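You operate a simulated robot arm through the tools that you are given. There is no shell and no other tool. Be economical: measure what you need, move in short steps, check, and stop when the job is done.

The job below is to be done with a simulated robot arm. You get a single attempt, and the scene is never put back.

TASK
Put the grey ring in the green bag at the bag holder.
Fine: stand the bag in the holder, set the bag lever to LOCKED while you load it, then to FREE. Where these are worked on the way, their far stop is far enough and under half their travel is too little: bag lever.

It is judged by the outcome, as a careful person would: the job done as asked, and still so three seconds after it is handed in. It fails if anything else is knocked over, pushed out of place, dropped, spilled or broken.

THE ROBOT
A 7-joint arm with a two-finger parallel gripper, fixed in place. Base frame: the origin is at the foot of the arm, x ahead of it, y to its left, z up. Lengths are in mm, angles in degrees, forces in N, time in s.
With the tool pointing down near the work surface it reaches from about 180 to 680 mm from the base axis. Its first joint turns from -66.0 to 66.0 degrees. Payload 2.4 kg.
The tool frame sits at the grasp point between the pads (the TCP): z along the fingers, y along the line on which they close. The tips reach 30 mm beyond it. The gripper opens to 94 mm. The fingers are 28 mm wide and 10 mm thick; the gripper's body (50 by 96 mm) begins 55 mm behind the TCP.
Orientation is that of the tool frame in the base frame, as a unit quaternion [x, y, z, w]. With the fingers straight down and closing along the base's y, the tool's x points along the base's -x, its y along +y and its z along -z.

THE INTERFACE
- The arm moves only by the tool play_rows. Its argument "increments" is text: rows parted by semicolons, each of 7 numbers parted by spaces: the shift along the base's x, y, z in mm, then the turn, a rotation vector about the base's x, y, z in degrees, then the gripper command, from -1 (shut) to 1 (fully open), values between in proportion. In form: tx ty tz rx ry rz claw; .... A call has 1 to 10 rows; each row is the pose to reach, as a shift and turn from the pose commanded when the call began. A row lasts 0.2 s, in which the tool goes at most 50 mm and 8.6 degrees; a call with a longer step from one row to the next is refused whole, and so is a gripper value outside its range. A pose out of reach is approached as far as the arm can. The call stops where the force on the tool passes 70 N (or 10 N more than at its start, if that is more) or the arm is blocked; 0.2 s more then pass. Each finger travels about 153 mm/s and halts on what it meets, pressing with about 26 N; the grip force reading is that of the motor and also rises with nothing between the fingers. The clock runs only during rows and for 0.2 s after the last one: add rows that repeat a pose to give the fingers time. It gives the time, the measured TCP pose, the force on the tool (base axes), the opening and the grip force at its end, in the units of the frame above (readings bear some noise), with the torque about the TCP (base axes, N m) and any sound that the robot's microphone picked up.
- Cameras (640 x 400 px; columns grow to the right, rows downward): "scene" is fixed at [36.5, 485.9, 1422.1]; the picture's right is [-0.70, -0.71, 0.00], its down [-0.54, 0.53, -0.65] and it looks along [0.47, -0.46, -0.76] (base axes); focal length 375 px, centre (320, 200). "wrist" rides on the gripper at [76, 14, -103] in the tool frame; the picture's right is [-0.18, 0.98, 0.00], its down [-0.75, -0.14, -0.64] and it looks along [-0.63, -0.12, 0.77] (tool axes); focal length 243 px, centre (320, 200). There is no depth. A picture from a camera that has moved, and an enlarged one, comes with that camera's place and axes in the base frame and with its lens.
- capture(camera): a new picture of that camera. It takes no simulated time.
- close_up(camera, box): a new picture of the part [left, top, right, bottom] of that camera's present view, enlarged. It takes no simulated time.
- sign_off(): hands the job in; it is judged then, once.

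Work in short steps. Places have to be worked out from the pictures, the camera data and where the tool is seen: move nearer, look again, correct. Check each grasp and each placing, and mend what went wrong. You have 120 turns and 84 pictures in all, those below and enlarged ones among them. Open the gripper and draw the arm clear of the work before you hand the job in, unless the task says otherwise; then end with one line.

The tools are called after "Call:" as name(argument=value, ...) on one line, values as JSON. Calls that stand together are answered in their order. play_rows: Moves the arm, as the interface text tells. Its arguments: {"type":"object","properties":{"increments":{"type":"string"}},"required":["increments"]} The other tools are called the same way: capture (camera) takes a picture; close_up (camera, box) takes an enlarged picture of a part of a camera's view; sign_off () hands the job in.

At the start:

```text
clock: 0.0
eef_pos: [270.3, 196.5, 1104.8]
orientation: [0.0, 1.0, 0.0, -0.001]
ft_force: [0.2, 0.2, -0.2]
ft_torque: [0.01, -0.01, 0.02]
gripper_width: 93.8
grip_force: 0.1
```

scene: 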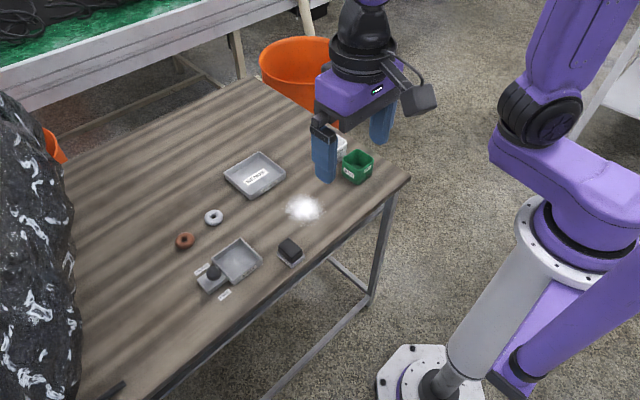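
wrist: 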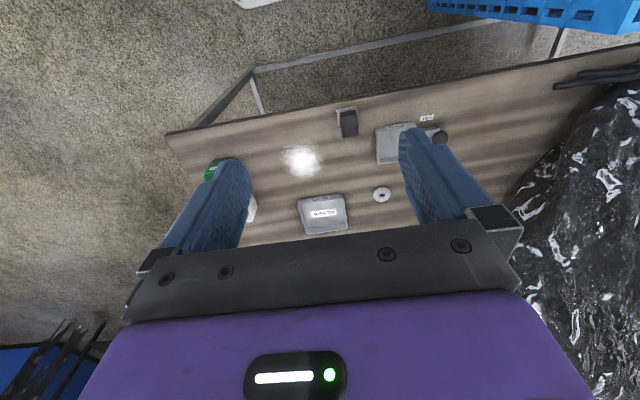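

The scene shows a table with the green container, two rings, trays and a holder with a knob. I'll enlarge these to identify them.

Call:
close_up(camera="scene", box=[150, 190, 310, 310])

Call:
close_up(camera="scene", box=[210, 110, 410, 235])

```text
3.33 times, centred on (230, 250) of scene
camera zoom: at [36.5, 485.9, 1422.1], right [-0.7, -0.71, 0.0], down [-0.54, 0.53, -0.65], along [0.47, -0.46, -0.76], focal length 1251 px, centre (620, 33)
```

zoom: 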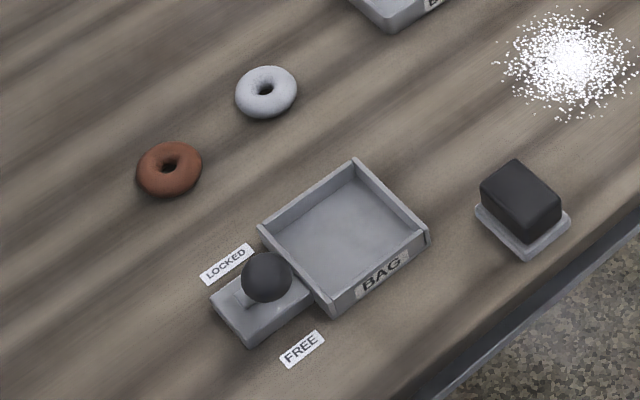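

```text
3.20 times, centred on (310, 172) of scene
camera zoom: at [36.5, 485.9, 1422.1], right [-0.7, -0.71, 0.0], down [-0.54, 0.53, -0.65], along [0.47, -0.46, -0.76], focal length 1201 px, centre (352, 288)
```

zoom: 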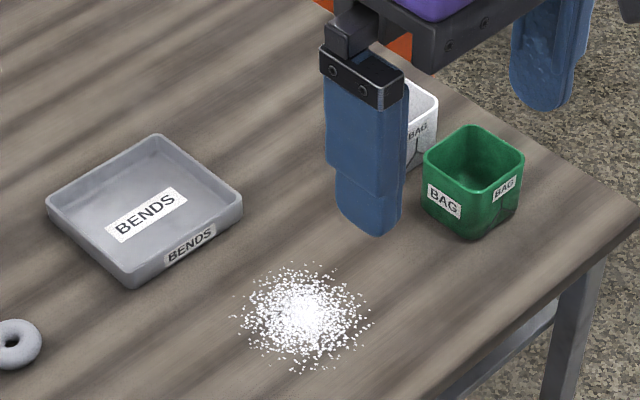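

The grey ring is at about (584, 287), the holder at about (456, 315), the lever near y≈377 and the green bag at about (460, -56). The table is at z≈740. I'll move closer above the holder for a better look.

Call:
play_rows(increments="12 26 -31 0 0 0 1; 24 52 -62 0 0 0 1; 36 78 -93 0 0 0 1; 48 104 -124 0 0 0 1; 60 130 -155 0 0 0 1; 60 130 -155 0 0 0 1")

Call:
capture(camera="wrist")

Call:
close_up(camera="scene", box=[310, 120, 410, 200])

```text
clock: 1.4
eef_pos: [328.4, 327.7, 948.9]
orientation: [0.0, 1.0, 0.0, -0.001]
ft_force: [0.3, 0.1, -0.8]
ft_torque: [-0.02, 0.0, 0.01]
gripper_width: 93.9
grip_force: 0.0
```

```text
79 pictures are left
camera wrist: at [252.2, 343.5, 1053.0], right [0.18, 0.98, 0.0], down [0.75, -0.14, 0.64], along [0.63, -0.12, -0.77], focal length 243 px, centre (320, 200)
```

wrist: 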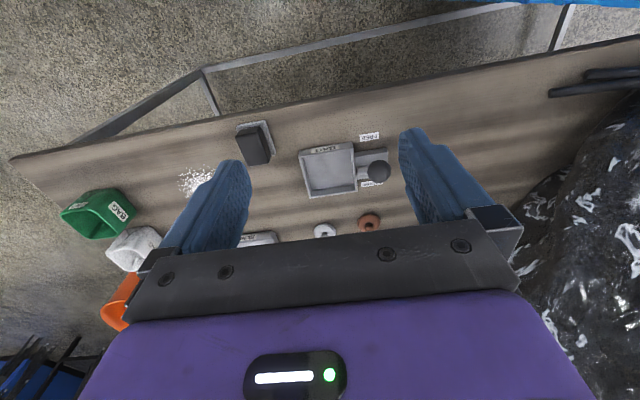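

```text
5.00 times, centred on (360, 160) of scene
camera zoom: at [36.5, 485.9, 1422.1], right [-0.7, -0.71, 0.0], down [-0.54, 0.53, -0.65], along [0.47, -0.46, -0.76], focal length 1876 px, centre (120, 400)
```

zoom: 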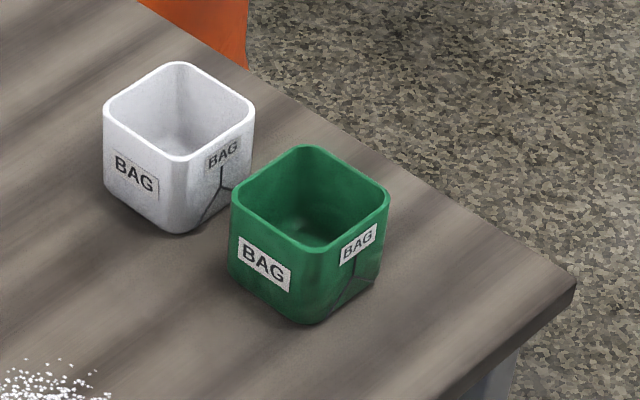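

The white bag sits just beyond the green one in x. Now I'll enlarge the holder, the lever and the rings in the wrist view.

Call:
close_up(camera="wrist", box=[280, 120, 410, 240])

Call:
close_up(camera="scene", box=[190, 230, 270, 305])

```text
3.33 times, centred on (345, 180) of wrist
camera zoom: at [252.2, 343.5, 1053.0], right [0.18, 0.98, 0.0], down [0.75, -0.14, 0.64], along [0.63, -0.12, -0.77], focal length 809 px, centre (237, 267)
```

zoom: 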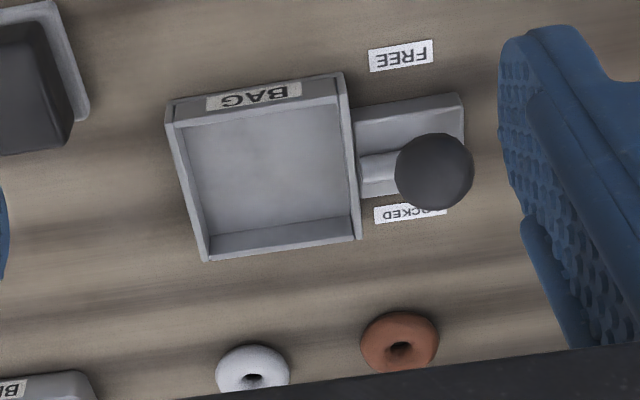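

```text
5.33 times, centred on (230, 268) of scene
camera zoom: at [36.5, 485.9, 1422.1], right [-0.7, -0.71, 0.0], down [-0.54, 0.53, -0.65], along [0.47, -0.46, -0.76], focal length 2001 px, centre (800, -160)
```

zoom: 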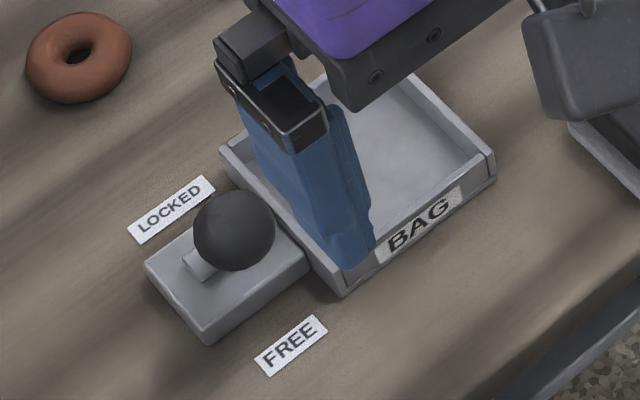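

The knob triangulates to about (414, 380, 822), leaning to −x from a pivot at about (457, 385), so the lever is FREE now. I'll go over to the green bag to measure it.

Call:
play_rows(increments="0 -42 0 0 0 0 1; 0 -84 0 0 0 0 1; 0 -126 0 0 0 0 1; 0 -168 0 0 0 0 1; 2 -210 -8 0 0 0 1; 6 -252 -16 0 0 0 1; 9 -294 -24 0 0 0 1; 12 -336 -32 0 0 0 1; 15 -378 -40 0 0 0 1; 15 -378 -40 0 0 0 1")

Call:
capture(camera="wrist")

Call:
close_up(camera="scene", box=[150, 190, 310, 310])

```text
clock: 3.6
eef_pos: [343.3, -53.0, 910.8]
orientation: [0.0, 1.0, 0.0, 0.0]
ft_force: [1.0, 0.4, 0.2]
ft_torque: [0.0, 0.04, -0.01]
gripper_width: 93.8
grip_force: 0.1
```

```text
75 pictures are left
camera wrist: at [266.9, -38.1, 1013.9], right [0.18, 0.98, 0.0], down [0.75, -0.14, 0.64], along [0.63, -0.12, -0.77], focal length 243 px, centre (320, 200)
```

wrist: 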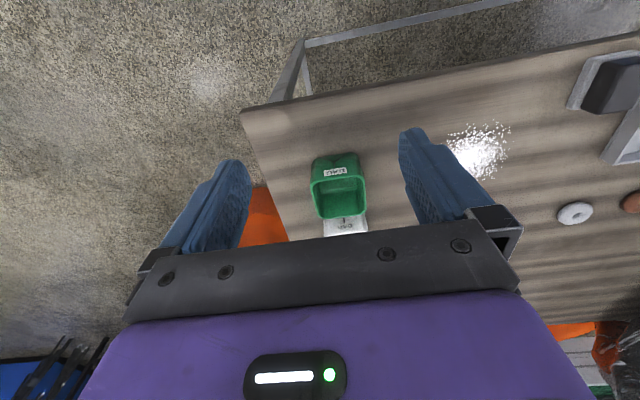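

```text
3.33 times, centred on (230, 250) of scene
camera zoom: at [36.5, 485.9, 1422.1], right [-0.7, -0.71, 0.0], down [-0.54, 0.53, -0.65], along [0.47, -0.46, -0.76], focal length 1251 px, centre (620, 33)
```

zoom: 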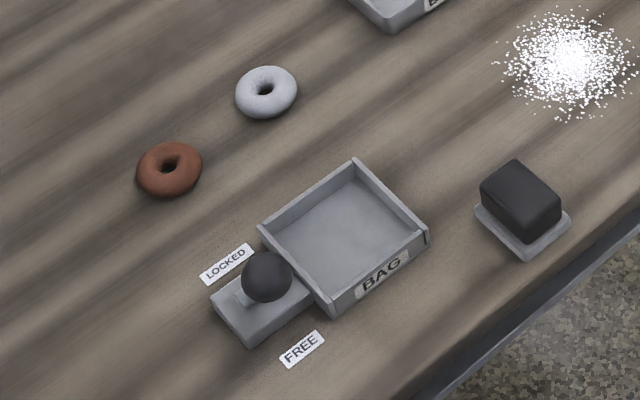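

Call:
close_up(camera="wrist", box=[290, 140, 390, 240])

```text
4.00 times, centred on (340, 190) of wrist
camera zoom: at [266.9, -38.1, 1013.9], right [0.18, 0.98, 0.0], down [0.75, -0.14, 0.64], along [0.63, -0.12, -0.77], focal length 970 px, centre (240, 240)
```

zoom: 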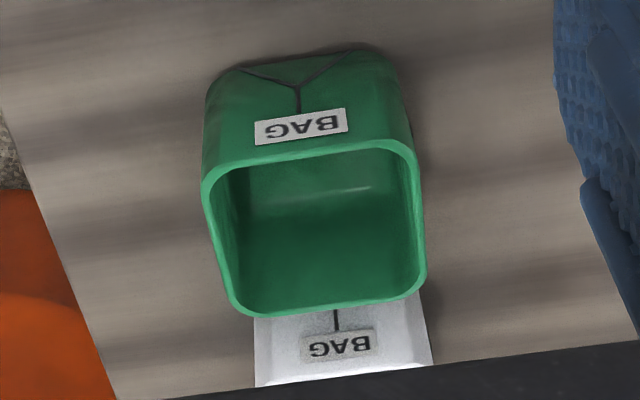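

The green bag's rim measures x 422–480, y −80 to −19, z≈792, so its centre is about (451, −49.5). I'll move over it at z≈870, fingers open.

Call:
play_rows(increments="36 1 0 0 0 0 1; 72 2 0 0 0 0 1; 107 3 -20 0 0 0 1; 107 3 -50 0 0 0 1; 107 3 -50 0 0 0 1")

Call:
capture(camera="wrist")

Call:
close_up(camera="scene", box=[300, 80, 420, 200])

```text
clock: 4.8
eef_pos: [450.4, -51.5, 861.4]
orientation: [-0.001, 1.0, 0.0, 0.001]
ft_force: [0.6, -0.6, 0.1]
ft_torque: [-0.03, 0.03, -0.01]
gripper_width: 94.2
grip_force: 0.1
```

```text
72 pictures are left
camera wrist: at [374.4, -35.3, 964.3], right [0.18, 0.98, 0.0], down [0.75, -0.14, 0.64], along [0.63, -0.12, -0.77], focal length 243 px, centre (320, 200)
```

wrist: 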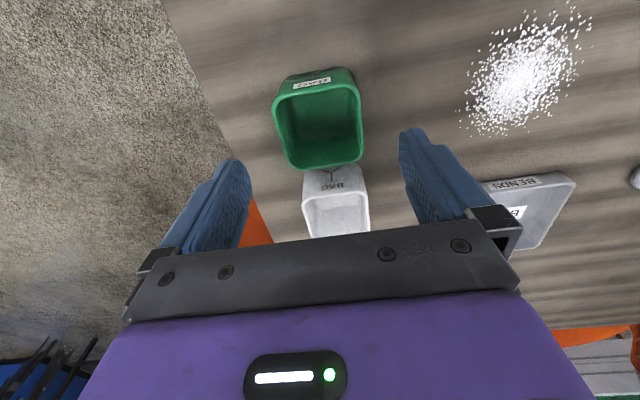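

```text
3.33 times, centred on (360, 140) of scene
camera zoom: at [36.5, 485.9, 1422.1], right [-0.7, -0.71, 0.0], down [-0.54, 0.53, -0.65], along [0.47, -0.46, -0.76], focal length 1251 px, centre (187, 400)
```

zoom: 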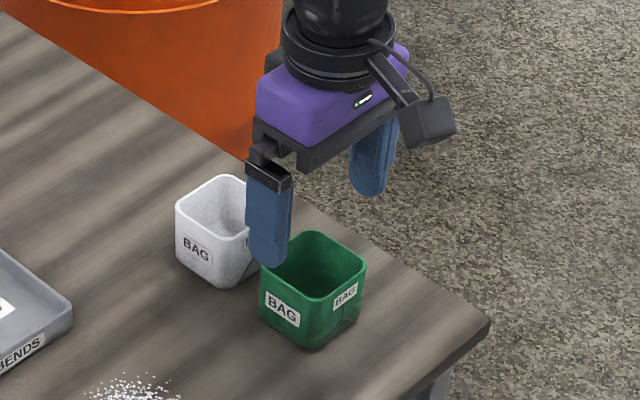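

The recomputed bag centre is (451, −49.4), which agrees. I'll descend to TCP z≈793 and close on it gently.

Call:
play_rows(increments="0 2 -25 0 0 0 1; 0 2 -50 0 0 0 1; 0 2 -68 0 0 0 1; 0 2 -68 0 0 0 1; 0 2 -68 0 0 0 0.6; 0 2 -68 0 0 0 0.4; 0 2 -68 0 0 0 0.2; 0 2 -68 0 0 0 0.2")

Call:
capture(camera="wrist")

Call:
close_up(camera="scene", box=[300, 80, 420, 200])

```text
clock: 6.6
eef_pos: [451.9, -47.9, 792.4]
orientation: [0.0, 1.0, 0.0, 0.001]
ft_force: [0.8, -0.1, 1.1]
ft_torque: [-0.01, 0.04, -0.03]
gripper_width: 65.0
grip_force: 26.1
```

```text
70 pictures are left
camera wrist: at [375.2, -32.7, 896.1], right [0.18, 0.98, 0.0], down [0.75, -0.14, 0.64], along [0.63, -0.12, -0.77], focal length 243 px, centre (320, 200)
```

wrist: 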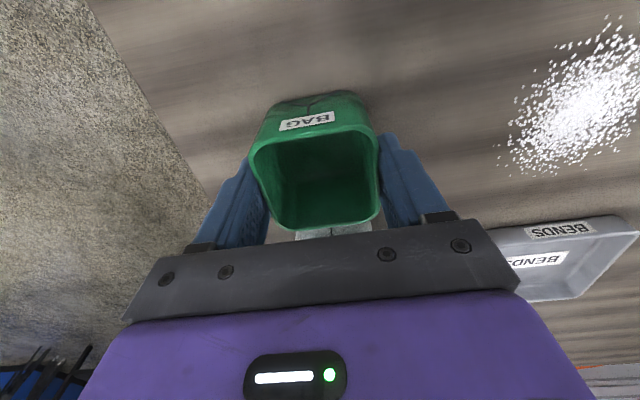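

```text
3.33 times, centred on (360, 140) of scene
camera zoom: at [36.5, 485.9, 1422.1], right [-0.7, -0.71, 0.0], down [-0.54, 0.53, -0.65], along [0.47, -0.46, -0.76], focal length 1251 px, centre (187, 400)
```

zoom: 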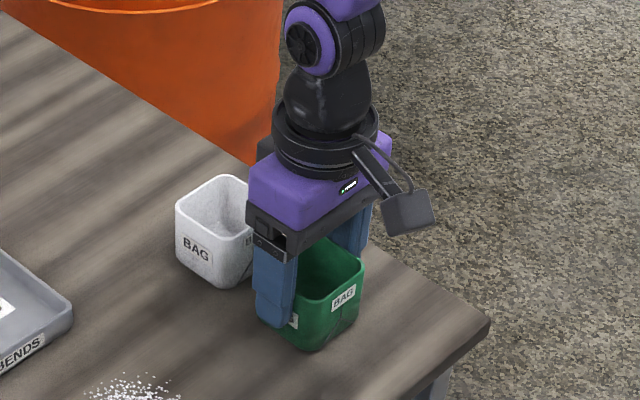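

The bag is held (width 65, force 26 N). I'll lift it straight up and check it.

Call:
play_rows(increments="0 0 0 0 0 0 0; 0 0 20 0 0 0 0; 0 0 60 0 0 0 0; 0 0 100 0 0 0 0; 0 0 110 0 0 0 0; 0 0 110 0 0 0 0")

Call:
capture(camera="wrist")

```text
clock: 8.0
eef_pos: [450.5, -45.0, 902.6]
orientation: [-0.001, 1.0, 0.0, -0.001]
ft_force: [0.1, -0.4, 0.2]
ft_torque: [0.03, -0.02, 0.01]
gripper_width: 46.8
grip_force: 0.0
```

```text
68 pictures are left
camera wrist: at [374.3, -30.0, 1005.6], right [0.18, 0.98, 0.0], down [0.75, -0.14, 0.64], along [0.63, -0.12, -0.77], focal length 243 px, centre (320, 200)
```

wrist: 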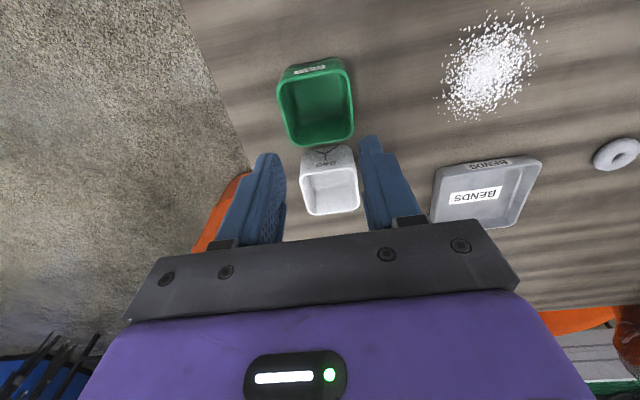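

The grip slipped off; the bag is still standing on the table, and it seems to narrow toward the top. I'll look closer at its shape and position.

Call:
close_up(camera="wrist", box=[260, 40, 380, 160])

Call:
close_up(camera="scene", box=[320, 140, 400, 200])

```text
3.33 times, centred on (320, 100) of wrist
camera zoom: at [374.3, -30.0, 1005.6], right [0.18, 0.98, 0.0], down [0.75, -0.14, 0.64], along [0.63, -0.12, -0.77], focal length 809 px, centre (320, 533)
```

zoom: 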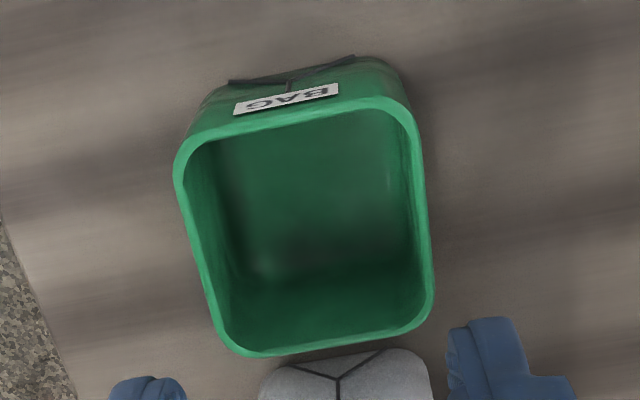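

```text
6.67 times, centred on (360, 170) of scene
camera zoom: at [36.5, 485.9, 1422.1], right [-0.7, -0.71, 0.0], down [-0.54, 0.53, -0.65], along [0.47, -0.46, -0.76], focal length 2502 px, centre (53, 400)
```

zoom: 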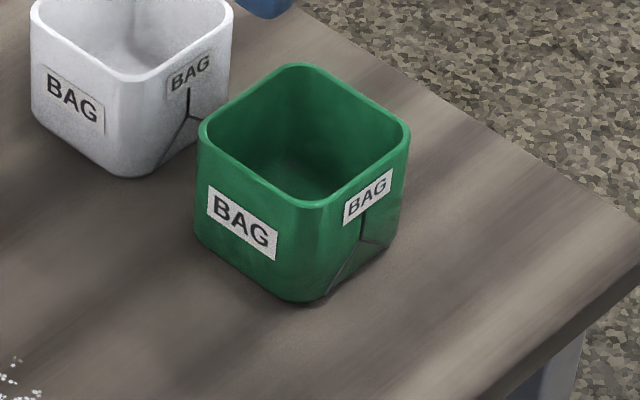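

The bag stands essentially where it was, centred at about (452, −48) with the rim near z≈785. I'll grip it from inside instead, by spreading the fingers against its walls. First I'll bring the fingers to a narrow opening above it.

Call:
play_rows(increments="1 -2 0 0 0 0 -0.6; 1 -2 -30 0 0 0 -0.6; 1 -2 -65 0 0 0 -0.6; 1 -2 -65 0 0 0 -0.6")

Call:
capture(camera="wrist")

Call:
close_up(camera="scene", box=[300, 80, 420, 200])

```text
clock: 9.0
eef_pos: [452.1, -49.9, 835.7]
orientation: [0.0, 1.0, 0.0, 0.0]
ft_force: [-0.2, 0.2, -0.3]
ft_torque: [0.0, 0.0, 0.0]
gripper_width: 18.7
grip_force: 0.1
```

```text
65 pictures are left
camera wrist: at [375.5, -34.9, 939.8], right [0.18, 0.98, 0.0], down [0.75, -0.14, 0.64], along [0.63, -0.12, -0.77], focal length 243 px, centre (320, 200)
```

wrist: 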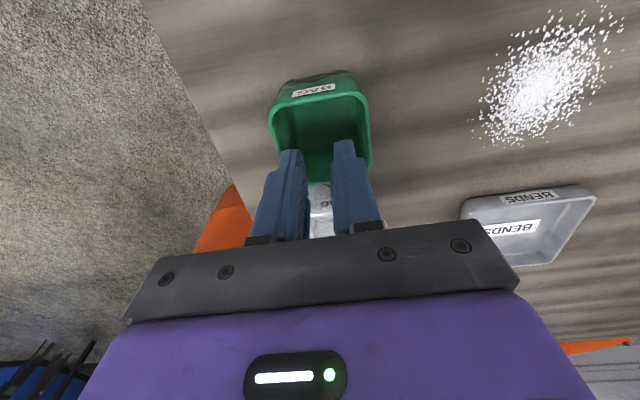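

```text
3.33 times, centred on (360, 140) of scene
camera zoom: at [36.5, 485.9, 1422.1], right [-0.7, -0.71, 0.0], down [-0.54, 0.53, -0.65], along [0.47, -0.46, -0.76], focal length 1251 px, centre (187, 400)
```

zoom: 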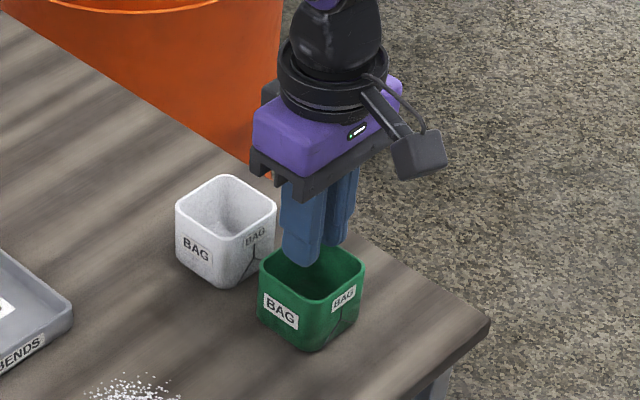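

The fingers are centred over the bag's mouth. I'll lower inside it to tip height ≈757 and then spread slowly.

Call:
play_rows(increments="0 1 -20 0 0 0 -0.6; 0 1 -49 0 0 0 -0.6; 0 1 -49 0 0 0 -0.4; 0 1 -49 0 0 0 -0.2; 0 1 -49 0 0 0 0; 0 1 -49 0 0 0 0.2; 0 1 -49 0 0 0 0.3; 0 1 -49 0 0 0 0.3")

Call:
capture(camera="wrist")

```text
clock: 10.8
eef_pos: [453.3, -46.6, 787.7]
orientation: [0.0, 1.0, 0.0, 0.0]
ft_force: [-0.3, 0.5, 0.5]
ft_torque: [-0.01, 0.0, 0.0]
gripper_width: 29.1
grip_force: 0.1
```

```text
63 pictures are left
camera wrist: at [376.8, -32.3, 891.4], right [0.18, 0.98, 0.0], down [0.75, -0.14, 0.64], along [0.63, -0.12, -0.77], focal length 243 px, centre (320, 200)
```

wrist: 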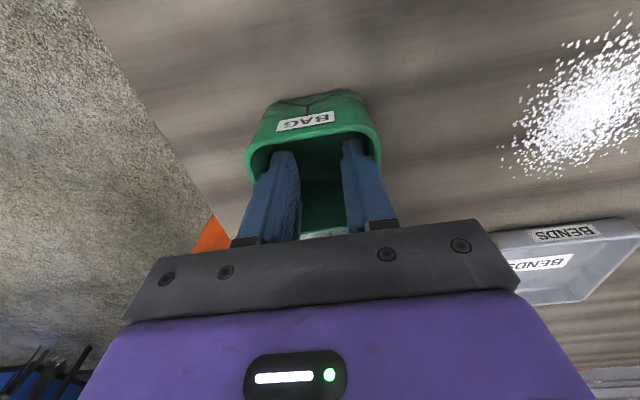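

The fingers stopped at 29 mm, so they press on the inner walls. I'll lift slowly by 20 mm and look.

Call:
play_rows(increments="0 0 0 0 0 0 0.6; 0 0 4 0 0 0 0.6; 0 0 8 0 0 0 0.6; 0 0 12 0 0 0 0.6; 0 0 16 0 0 0 0.6; 0 0 20 0 0 0 0.6; 0 0 20 0 0 0 0.6")

Call:
close_up(camera="scene", box=[300, 80, 420, 200])

Call:
capture(camera="wrist")

```text
clock: 12.4
eef_pos: [453.4, -47.8, 808.9]
orientation: [0.001, 1.0, 0.0, 0.001]
ft_force: [1.0, 0.2, -1.0]
ft_torque: [0.0, -0.01, 0.0]
gripper_width: 29.1
grip_force: 0.0
```

```text
3.33 times, centred on (360, 140) of scene
camera zoom: at [36.5, 485.9, 1422.1], right [-0.7, -0.71, 0.0], down [-0.54, 0.53, -0.65], along [0.47, -0.46, -0.76], focal length 1251 px, centre (187, 400)
```

zoom: 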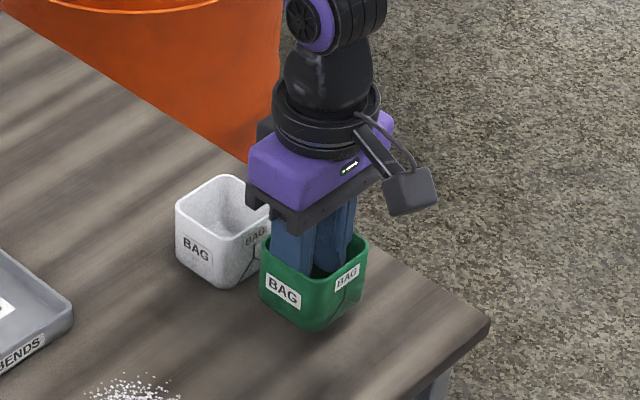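

```text
61 pictures are left
camera wrist: at [376.5, -33.1, 911.8], right [0.18, 0.98, 0.0], down [0.75, -0.14, 0.64], along [0.63, -0.12, -0.77], focal length 243 px, centre (320, 200)
```

wrist: 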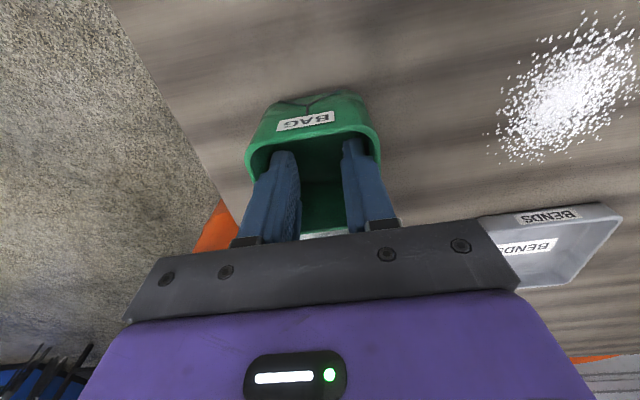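

The bag rises with the fingers (29 mm, no slip). I'll lift it further and start carrying it toward the holder at a moderate speed.

Call:
play_rows(increments="0 0 15 0 0 0 0.6; 0 0 35 0 0 0 0.6; 0 0 60 0 0 0 0.6; 0 0 85 0 0 0 0.6; 0 20 90 0 0 0 0.6; 0 45 90 0 0 0 0.6; 0 70 90 0 0 0 0.6; 0 95 90 0 0 0 0.6; 0 115 90 0 0 0 0.6; 0 120 90 0 0 0 0.6")

Call:
play_rows(increments="0 15 0 0 0 0 0.6; 0 40 0 0 0 0 0.6; 0 70 0 0 0 0 0.6; 0 100 0 0 0 0 0.6; 0 130 0 0 0 0 0.6; 0 160 0 0 0 0 0.6; 0 190 0 0 0 0 0.6; 0 215 0 0 0 0 0.6; 0 235 0 0 0 0 0.6; 0 242 0 0 0 0 0.6")

Call:
capture(camera="wrist")

Call:
close_up(camera="scene", box=[170, 170, 310, 310])

```text
clock: 14.6
eef_pos: [451.7, 71.3, 898.8]
orientation: [0.0, 1.0, 0.001, 0.0]
ft_force: [-0.7, 0.2, -1.5]
ft_torque: [0.01, -0.01, 0.01]
gripper_width: 29.0
grip_force: 0.1
```

```text
clock: 16.8
eef_pos: [450.9, 313.8, 898.6]
orientation: [0.0, 1.0, 0.0, 0.0]
ft_force: [0.4, 0.5, 0.5]
ft_torque: [-0.03, -0.05, 0.02]
gripper_width: 29.2
grip_force: 0.0
```

```text
60 pictures are left
camera wrist: at [375.0, 329.6, 1002.2], right [0.18, 0.98, 0.0], down [0.75, -0.14, 0.64], along [0.63, -0.12, -0.77], focal length 243 px, centre (320, 200)
```

wrist: 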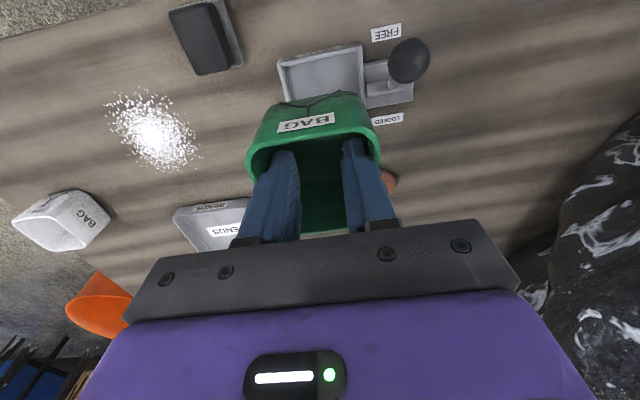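

```text
2.86 times, centred on (240, 240) of scene
camera zoom: at [36.5, 485.9, 1422.1], right [-0.7, -0.71, 0.0], down [-0.54, 0.53, -0.65], along [0.47, -0.46, -0.76], focal length 1072 px, centre (549, 86)
```

zoom: 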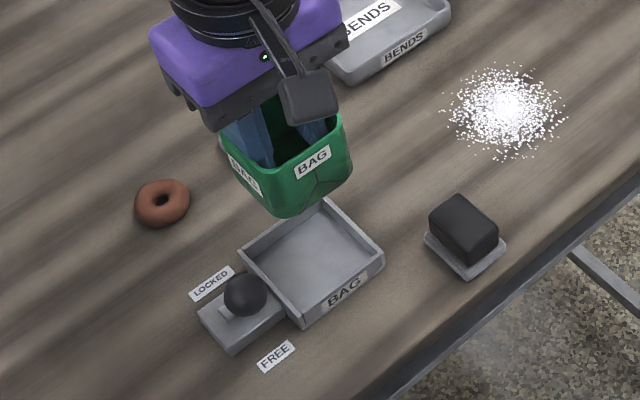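

The bag is held above the holder. I'll enlarge the wrist view to locate the holder's edges relative to the bag.

Call:
close_up(camera="wrist", box=[250, 20, 450, 150])

```text
3.08 times, centred on (350, 85) of wrist
camera zoom: at [375.0, 329.6, 1002.2], right [0.18, 0.98, 0.0], down [0.75, -0.14, 0.64], along [0.63, -0.12, -0.77], focal length 746 px, centre (228, 554)
```

zoom: 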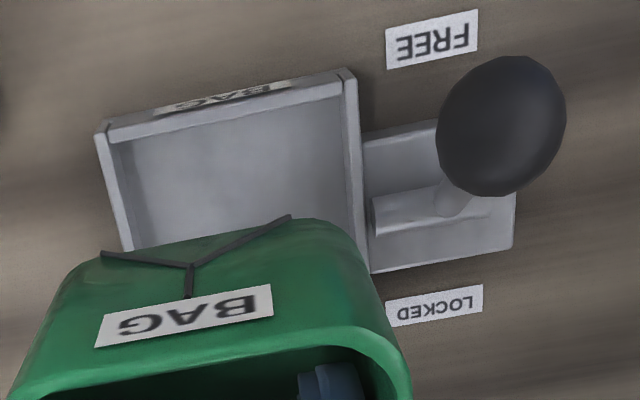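

The holder's centre is at about (453.5, 320) with its rim near z≈757. I'll shift +6 in y and lower until the bag's bottom is just above the holder rim, then compare.

Call:
play_rows(increments="0 6 -10 0 0 0 0.6; 0 6 -30 0 0 0 0.6; 0 6 -50 0 0 0 0.6; 0 6 -70 0 0 0 0.6; 0 6 -80 0 0 0 0.6; 0 6 -80 0 0 0 0.6")

Call:
close_up(camera="wrist", box=[220, 20, 420, 150])

Call:
close_up(camera="scene", box=[190, 210, 290, 300])

```text
clock: 18.2
eef_pos: [449.7, 321.3, 820.1]
orientation: [0.001, 1.0, 0.0, 0.0]
ft_force: [-0.3, 0.3, 0.1]
ft_torque: [0.0, -0.01, 0.02]
gripper_width: 29.1
grip_force: 0.1
```

```text
3.08 times, centred on (320, 85) of wrist
camera zoom: at [373.7, 335.9, 922.0], right [0.18, 0.98, 0.0], down [0.75, -0.14, 0.64], along [0.63, -0.12, -0.77], focal length 746 px, centre (320, 554)
```

zoom: 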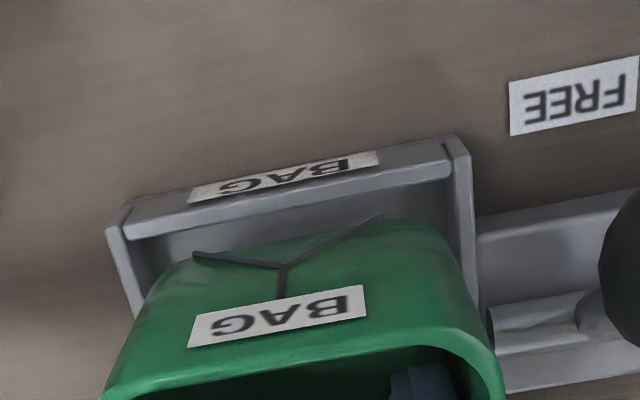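

```text
4.44 times, centred on (240, 255) of scene
camera zoom: at [36.5, 485.9, 1422.1], right [-0.7, -0.71, 0.0], down [-0.54, 0.53, -0.65], along [0.47, -0.46, -0.76], focal length 1668 px, centre (676, -44)
```

zoom: 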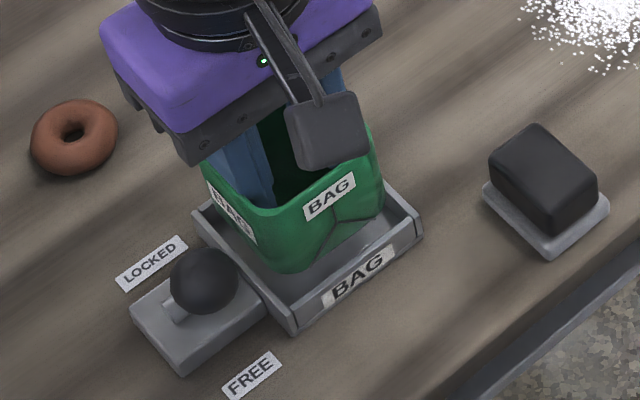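

The bag and holder line up within about 1 mm in both axes. I'll shift 0.7 mm in −y and lower in small steps, watching the force.

Call:
play_rows(increments="0 -0.7 -5 0 0 0 0.6; 0 -0.7 -10 0 0 0 0.6; 0 -0.7 -15 0 0 0 0.6; 0 -0.7 -18 0 0 0 0.6; 0 -0.7 -18 0 0 0 0.6")

Call:
close_up(camera="wrist", box=[220, 20, 420, 150])

Call:
close_up(camera="scene", box=[190, 210, 290, 300])

```text
clock: 19.4
eef_pos: [452.4, 319.3, 799.6]
orientation: [-0.001, 1.0, 0.001, 0.0]
ft_force: [0.1, 0.2, 0.7]
ft_torque: [0.0, -0.03, -0.02]
gripper_width: 29.0
grip_force: 0.1
```

```text
3.08 times, centred on (320, 85) of wrist
camera zoom: at [375.4, 335.2, 903.7], right [0.18, 0.98, 0.0], down [0.75, -0.14, 0.64], along [0.63, -0.12, -0.77], focal length 746 px, centre (320, 554)
```

zoom: 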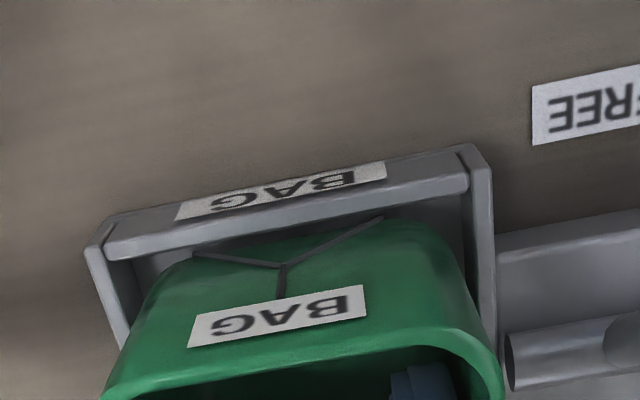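

```text
4.44 times, centred on (240, 255) of scene
camera zoom: at [36.5, 485.9, 1422.1], right [-0.7, -0.71, 0.0], down [-0.54, 0.53, -0.65], along [0.47, -0.46, -0.76], focal length 1668 px, centre (676, -44)
```

zoom: 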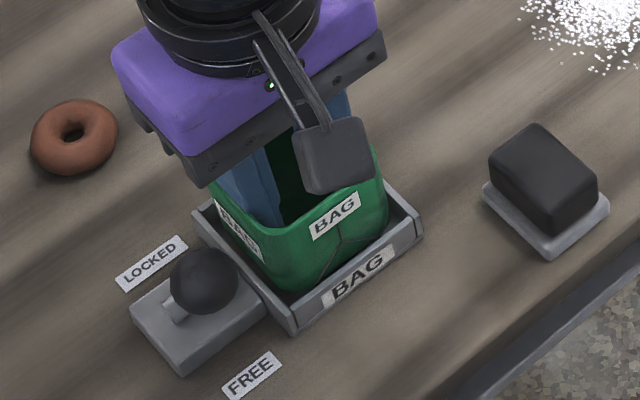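

There is no contact yet and the bag is entering the holder. I'll continue down slowly.

Call:
play_rows(increments="0 0 -3 0 0 0 0.6; 0 0 -6 0 0 0 0.6; 0 0 -9 0 0 0 0.6; 0 0 -9 0 0 0 0.6")

Call:
close_up(camera="wrist", box=[220, 20, 420, 150])

Call:
close_up(camera="scene", box=[190, 210, 290, 300])

```text
clock: 20.4
eef_pos: [452.2, 319.2, 792.2]
orientation: [0.0, 1.0, 0.001, 0.001]
ft_force: [-1.6, -0.5, 10.9]
ft_torque: [-0.01, 0.01, 0.0]
gripper_width: 29.2
grip_force: 0.1
```

```text
3.08 times, centred on (320, 85) of wrist
camera zoom: at [375.7, 334.8, 895.1], right [0.18, 0.98, 0.0], down [0.75, -0.14, 0.64], along [0.63, -0.12, -0.77], focal length 746 px, centre (320, 554)
```

zoom: 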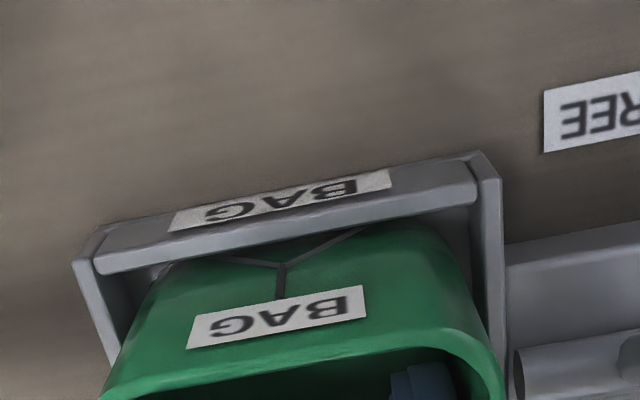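

```text
4.44 times, centred on (240, 255) of scene
camera zoom: at [36.3, 485.8, 1422.2], right [-0.7, -0.71, 0.0], down [-0.54, 0.53, -0.65], along [0.47, -0.46, -0.76], focal length 1668 px, centre (676, -44)
```

zoom: 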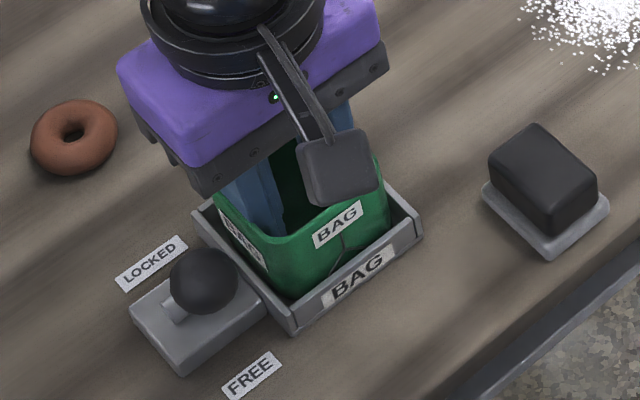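

Contact at 11 N at TCP z 792, about 4.5 mm above the table-standing height, which fits the bag resting on the holder floor. I'll release by narrowing the fingers, then lift out slowly.

Call:
play_rows(increments="0 0 1 0 0 0 0.2; 0 0 2 0 0 0 -0.4; 0 0 2 0 0 0 -0.6; 0 0 2 0 0 0 -0.6; 0 0 20 0 0 0 -0.6; 0 0 50 0 0 0 -0.6; 0 0 95 0 0 0 -0.6; 0 0 130 0 0 0 -0.6; 0 0 130 0 0 0 -0.6")

Call:
capture(camera="wrist")

Call:
close_up(camera="scene", box=[190, 210, 290, 300])

```text
clock: 22.4
eef_pos: [452.4, 321.0, 923.2]
orientation: [0.0, 1.0, 0.0, 0.0]
ft_force: [-0.7, 0.1, 0.2]
ft_torque: [0.01, -0.01, 0.01]
gripper_width: 18.6
grip_force: 0.1
```

```text
51 pictures are left
camera wrist: at [375.5, 335.3, 1026.7], right [0.18, 0.98, 0.0], down [0.75, -0.14, 0.64], along [0.63, -0.12, -0.77], focal length 243 px, centre (320, 200)
```

wrist: 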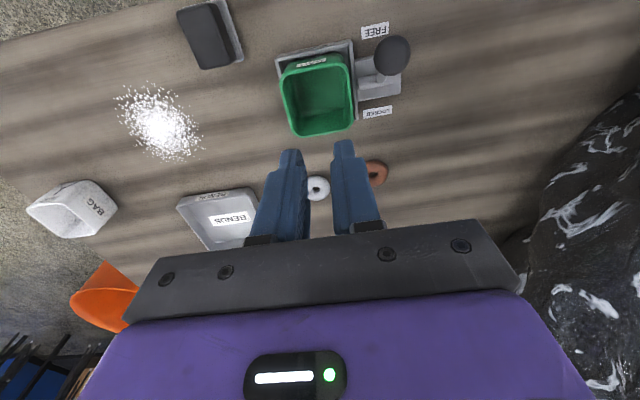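

```text
4.44 times, centred on (240, 255) of scene
camera zoom: at [36.5, 485.9, 1422.1], right [-0.7, -0.71, 0.0], down [-0.54, 0.53, -0.65], along [0.47, -0.46, -0.76], focal length 1668 px, centre (676, -44)
```

zoom: 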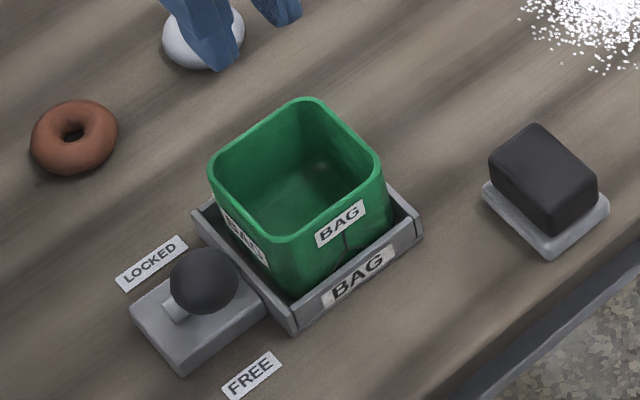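

The bag stands in the holder. Next I'll close the fingers and go to the −x side of the lever knob at about (417, 381, 822).

Call:
play_rows(increments="-30 15 0 0 0 0 -1; -60 35 0 0 0 0 -1; -90 60 0 0 0 0 -1; -90 60 -35 0 0 0 -1; -90 60 -70 0 0 0 -1; -90 60 -86 0 0 0 -1; -90 60 -86 0 0 0 -1")

Call:
capture(camera="wrist")

Call:
close_up(camera="scene", box=[190, 210, 310, 320])

```text
clock: 24.0
eef_pos: [361.6, 379.9, 835.0]
orientation: [0.001, 1.0, 0.0, 0.001]
ft_force: [-0.7, -0.2, -1.4]
ft_torque: [-0.03, -0.01, -0.02]
gripper_width: 0.0
grip_force: 26.2
```

```text
49 pictures are left
camera wrist: at [286.9, 394.9, 938.7], right [0.18, 0.98, 0.0], down [0.75, -0.14, 0.64], along [0.63, -0.12, -0.77], focal length 243 px, centre (320, 200)
```

wrist: 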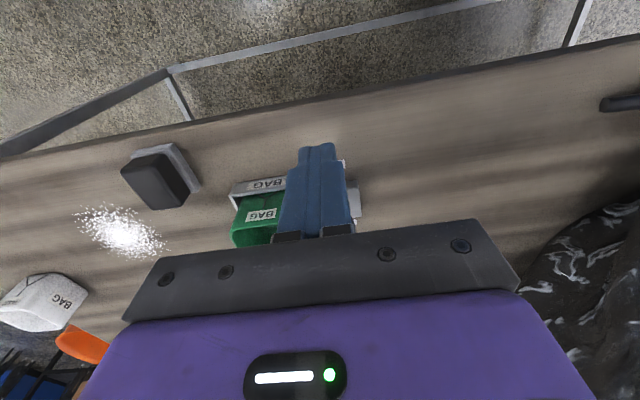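

```text
3.64 times, centred on (250, 265) of scene
camera zoom: at [36.5, 485.9, 1422.1], right [-0.7, -0.71, 0.0], down [-0.54, 0.53, -0.65], along [0.47, -0.46, -0.76], focal length 1365 px, centre (574, -36)
```

zoom: 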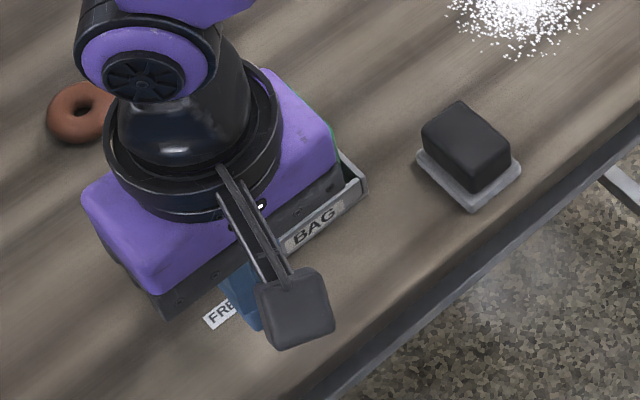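

The fingers are closed and in front of the knob, clear of everything. I'll push in +x in small steps, watching the force.

Call:
play_rows(increments="15 0 0 0 0 0 -1; 27 0 0 0 0 0 -1; 36 0 0 0 0 0 -1; 45 0 0 0 0 0 -1; 54 0 0 0 0 0 -1; 63 0 0 0 0 0 -1; 72 0 0 0 0 0 -1; 80 0 0 0 0 0 -1")

Call:
close_up(camera="scene", box=[170, 190, 310, 310])

Call:
capture(camera="wrist")

```text
clock: 25.8
eef_pos: [441.8, 378.5, 834.6]
orientation: [0.001, 1.0, 0.0, 0.0]
ft_force: [-0.2, 0.1, 0.4]
ft_torque: [-0.01, 0.01, 0.0]
gripper_width: 0.0
grip_force: 26.3
```

```text
3.33 times, centred on (240, 250) of scene
camera zoom: at [36.5, 485.9, 1422.1], right [-0.7, -0.71, 0.0], down [-0.54, 0.53, -0.65], along [0.47, -0.46, -0.76], focal length 1251 px, centre (587, 33)
```

zoom: 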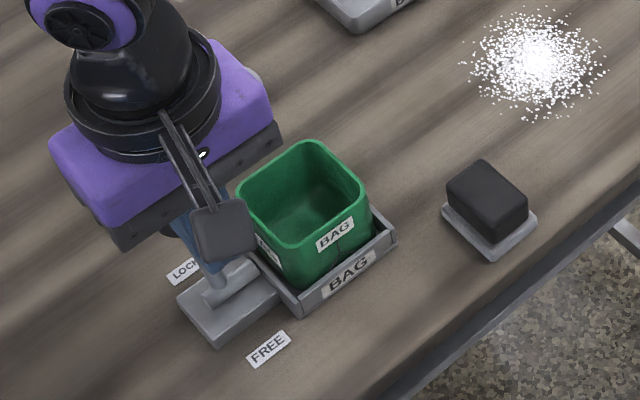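

```text
46 pictures are left
camera wrist: at [366.1, 394.2, 938.1], right [0.18, 0.98, 0.0], down [0.75, -0.14, 0.64], along [0.63, -0.12, -0.77], focal length 243 px, centre (320, 200)
```

wrist: 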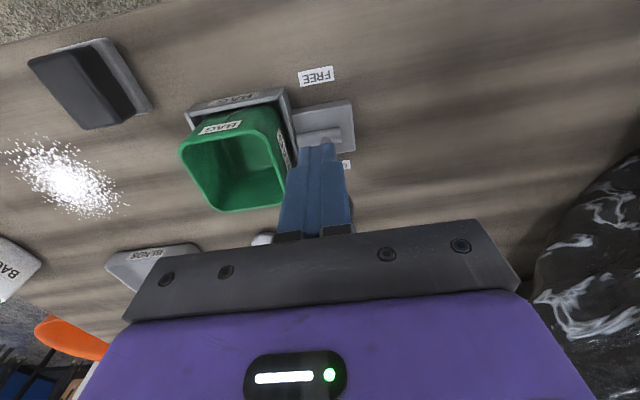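

The lever is moving with almost no resistance. I'll keep pushing to its far stop.

Call:
play_rows(increments="8 1 0 0 0 0 -1; 16 1 0 0 0 0 -1; 24 1 0 0 0 0 -1; 30 1 0 0 0 0 -1; 36 1 0 0 0 0 -1; 42 1 0 0 0 0 -1; 46 1 0 0 0 0 -1; 46 1 0 0 0 0 -1")

Call:
close_up(camera="scene", box=[170, 190, 310, 310])

```text
clock: 26.8
eef_pos: [452.9, 381.3, 831.2]
orientation: [-0.008, 1.0, -0.012, -0.019]
ft_force: [-10.8, 0.3, 0.2]
ft_torque: [-0.08, 0.23, -0.01]
gripper_width: 0.0
grip_force: 25.9
stopped in row 5: the force on the tool passed its limit at 74 N (the readings are from after the stop); the commanded pose is now the measured one
```

```text
3.33 times, centred on (240, 250) of scene
camera zoom: at [36.3, 485.9, 1422.1], right [-0.7, -0.71, 0.0], down [-0.54, 0.53, -0.65], along [0.47, -0.46, -0.76], focal length 1251 px, centre (587, 33)
```

zoom: 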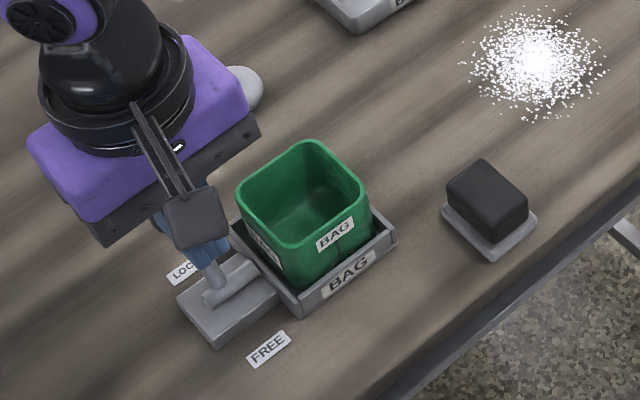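

It reached 74 N and stopped, most likely at the lever's far stop. I'll back off while undoing the small tilt (about 2°), rise, and check the lever's position.

Call:
play_rows(increments="-10 0 0 0.7 -1.1 -0.4 -1; -25 0 3 1.4 -2.2 -0.9 -1; -45 0 3 1.4 -2.2 -0.9 -1; -60 0 40 1.4 -2.2 -0.9 -1; -60 0 80 1.4 -2.2 -0.9 -1; -60 -40 100 1.4 -2.2 -0.9 -1; -60 -40 100 1.4 -2.2 -0.9 -1")

Call:
close_up(camera="scene", box=[170, 190, 310, 310])

Call:
close_up(camera="wrist", box=[220, 60, 480, 240])

```text
clock: 28.4
eef_pos: [393.8, 339.8, 930.7]
orientation: [0.001, 1.0, 0.0, 0.002]
ft_force: [0.0, 0.0, -0.4]
ft_torque: [0.01, -0.01, -0.02]
gripper_width: 0.0
grip_force: 26.4
```

```text
3.33 times, centred on (240, 250) of scene
camera zoom: at [36.5, 485.9, 1422.1], right [-0.7, -0.71, 0.0], down [-0.54, 0.53, -0.65], along [0.47, -0.46, -0.76], focal length 1251 px, centre (587, 33)
```

zoom: 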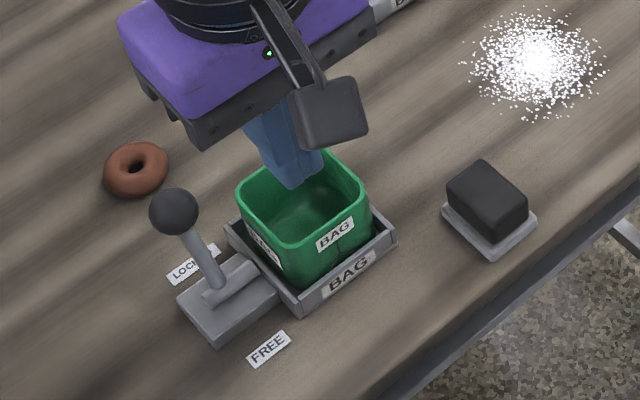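

```text
2.22 times, centred on (350, 150) of wrist
camera zoom: at [316.7, 355.3, 1034.4], right [0.19, 0.98, 0.0], down [0.75, -0.14, 0.64], along [0.63, -0.12, -0.76], focal length 539 px, centre (253, 311)
```

zoom: 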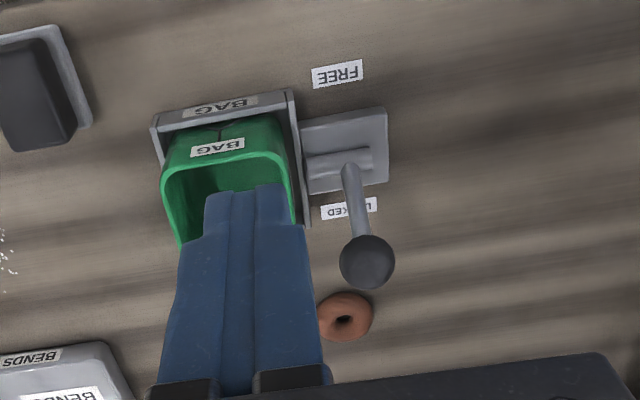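

The lever now leans to the LOCKED side, at knob x≈469, but less than it leaned on the FREE side. I'll push again gently to find out whether this really is the stop.

Call:
play_rows(increments="-20 41 0 0 0 0 -1; -20 41 -40 0 0 0 -1; -20 41 -80 0 0 0 -1; -20 41 -99 0 0 0 -1; 0 41 -99 0 0 0 -1; 20 41 -99 0 0 0 -1; 40 41 -99 0 0 0 -1; 40 41 -99 0 0 0 -1")

Call:
play_rows(increments="4 0 0 0 0 0 -1; 8 0 0 0 0 0 -1; 12 0 0 0 0 0 -1; 12 0 0 0 0 0 -1")

Call:
close_up(camera="scene", box=[170, 190, 270, 310])

```text
clock: 30.2
eef_pos: [436.7, 381.8, 833.3]
orientation: [0.002, 1.0, 0.002, 0.003]
ft_force: [-0.5, 0.3, 0.5]
ft_torque: [0.0, -0.01, -0.02]
gripper_width: 0.0
grip_force: 25.9
```

```text
clock: 31.2
eef_pos: [449.3, 381.9, 832.2]
orientation: [0.002, 1.0, 0.002, 0.003]
ft_force: [-0.4, -0.8, 0.8]
ft_torque: [-0.01, 0.01, 0.01]
gripper_width: 0.0
grip_force: 26.0
```

```text
3.33 times, centred on (220, 250) of scene
camera zoom: at [36.5, 485.9, 1422.1], right [-0.7, -0.71, 0.0], down [-0.54, 0.53, -0.65], along [0.47, -0.46, -0.76], focal length 1251 px, centre (653, 33)
```

zoom: 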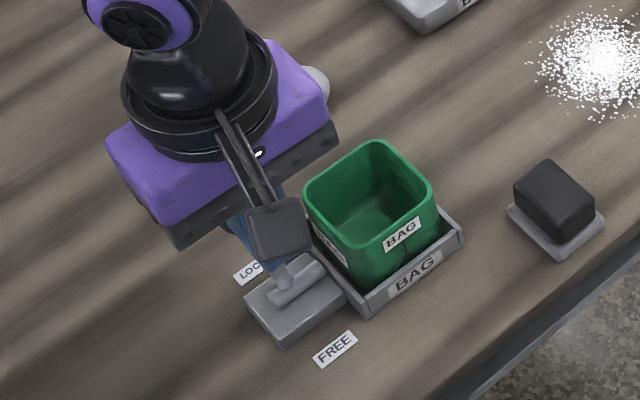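

There is still no contact at TCP x 449, so the knob's centre is beyond about 477. I'll inch further.

Call:
play_rows(increments="2 0 0 0 0 0 -1; 4 0 0 0 0 0 -1; 6 0 0 0 0 0 -1; 8 0 0 0 0 0 -1; 8 0 0 0 0 0 -1")

```text
clock: 32.4
eef_pos: [452.5, 382.9, 831.8]
orientation: [0.0, 1.0, 0.0, -0.001]
ft_force: [-24.2, -4.0, 2.0]
ft_torque: [-0.07, 0.42, -0.07]
gripper_width: 0.1
grip_force: 26.1
```

At TCP x 452.5 there is 24 N with no further motion, the same place as before, so the lever is at its far stop (LOCKED). I'll back off, rise, and go look at the grey ring.

Call:
play_rows(increments="-20 0 0 0 0 0 -1; -50 0 0 0 0 0 -1; -50 0 45 0 0 0 -1; -50 0 90 0 0 0 -1; -50 -20 125 0 0 0 -1; -20 -50 125 0 0 0 -1; 15 -85 125 0 0 0 0.2; 50 -95 125 0 0 0 0.6; 50 -95 125 0 0 0 0.6")

Call:
capture(camera="wrist")

Call:
close_up(camera="scene", box=[150, 190, 290, 310])

```text
clock: 34.4
eef_pos: [505.9, 285.6, 955.7]
orientation: [0.001, 1.0, 0.002, 0.002]
ft_force: [0.2, 1.0, 0.2]
ft_torque: [-0.02, 0.0, 0.02]
gripper_width: 75.1
grip_force: 0.1
```

```text
41 pictures are left
camera wrist: at [428.7, 299.5, 1059.1], right [0.19, 0.98, 0.0], down [0.75, -0.14, 0.64], along [0.63, -0.12, -0.76], focal length 243 px, centre (320, 200)
```

wrist: 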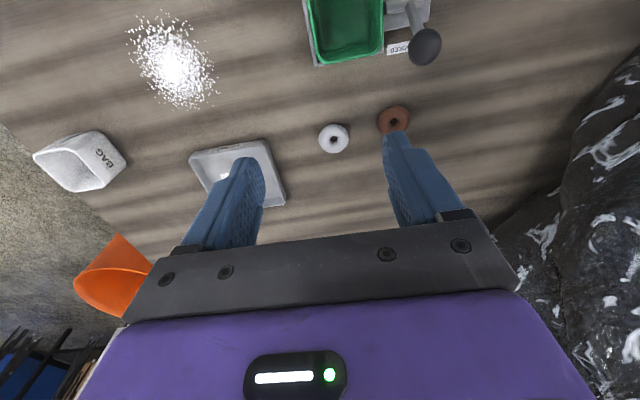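

```text
3.33 times, centred on (220, 250) of scene
camera zoom: at [36.5, 485.9, 1422.1], right [-0.7, -0.71, 0.0], down [-0.54, 0.53, -0.65], along [0.47, -0.46, -0.76], focal length 1251 px, centre (653, 33)
```

zoom: 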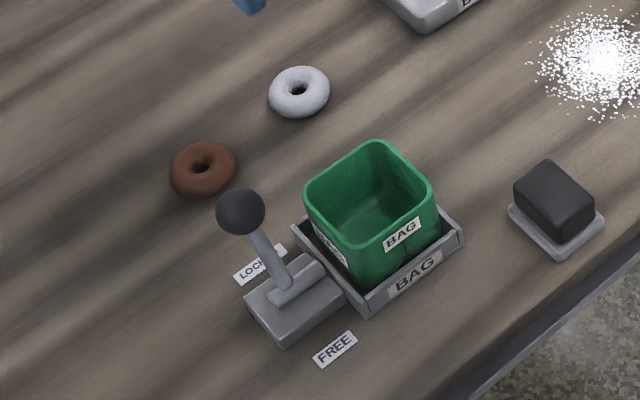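

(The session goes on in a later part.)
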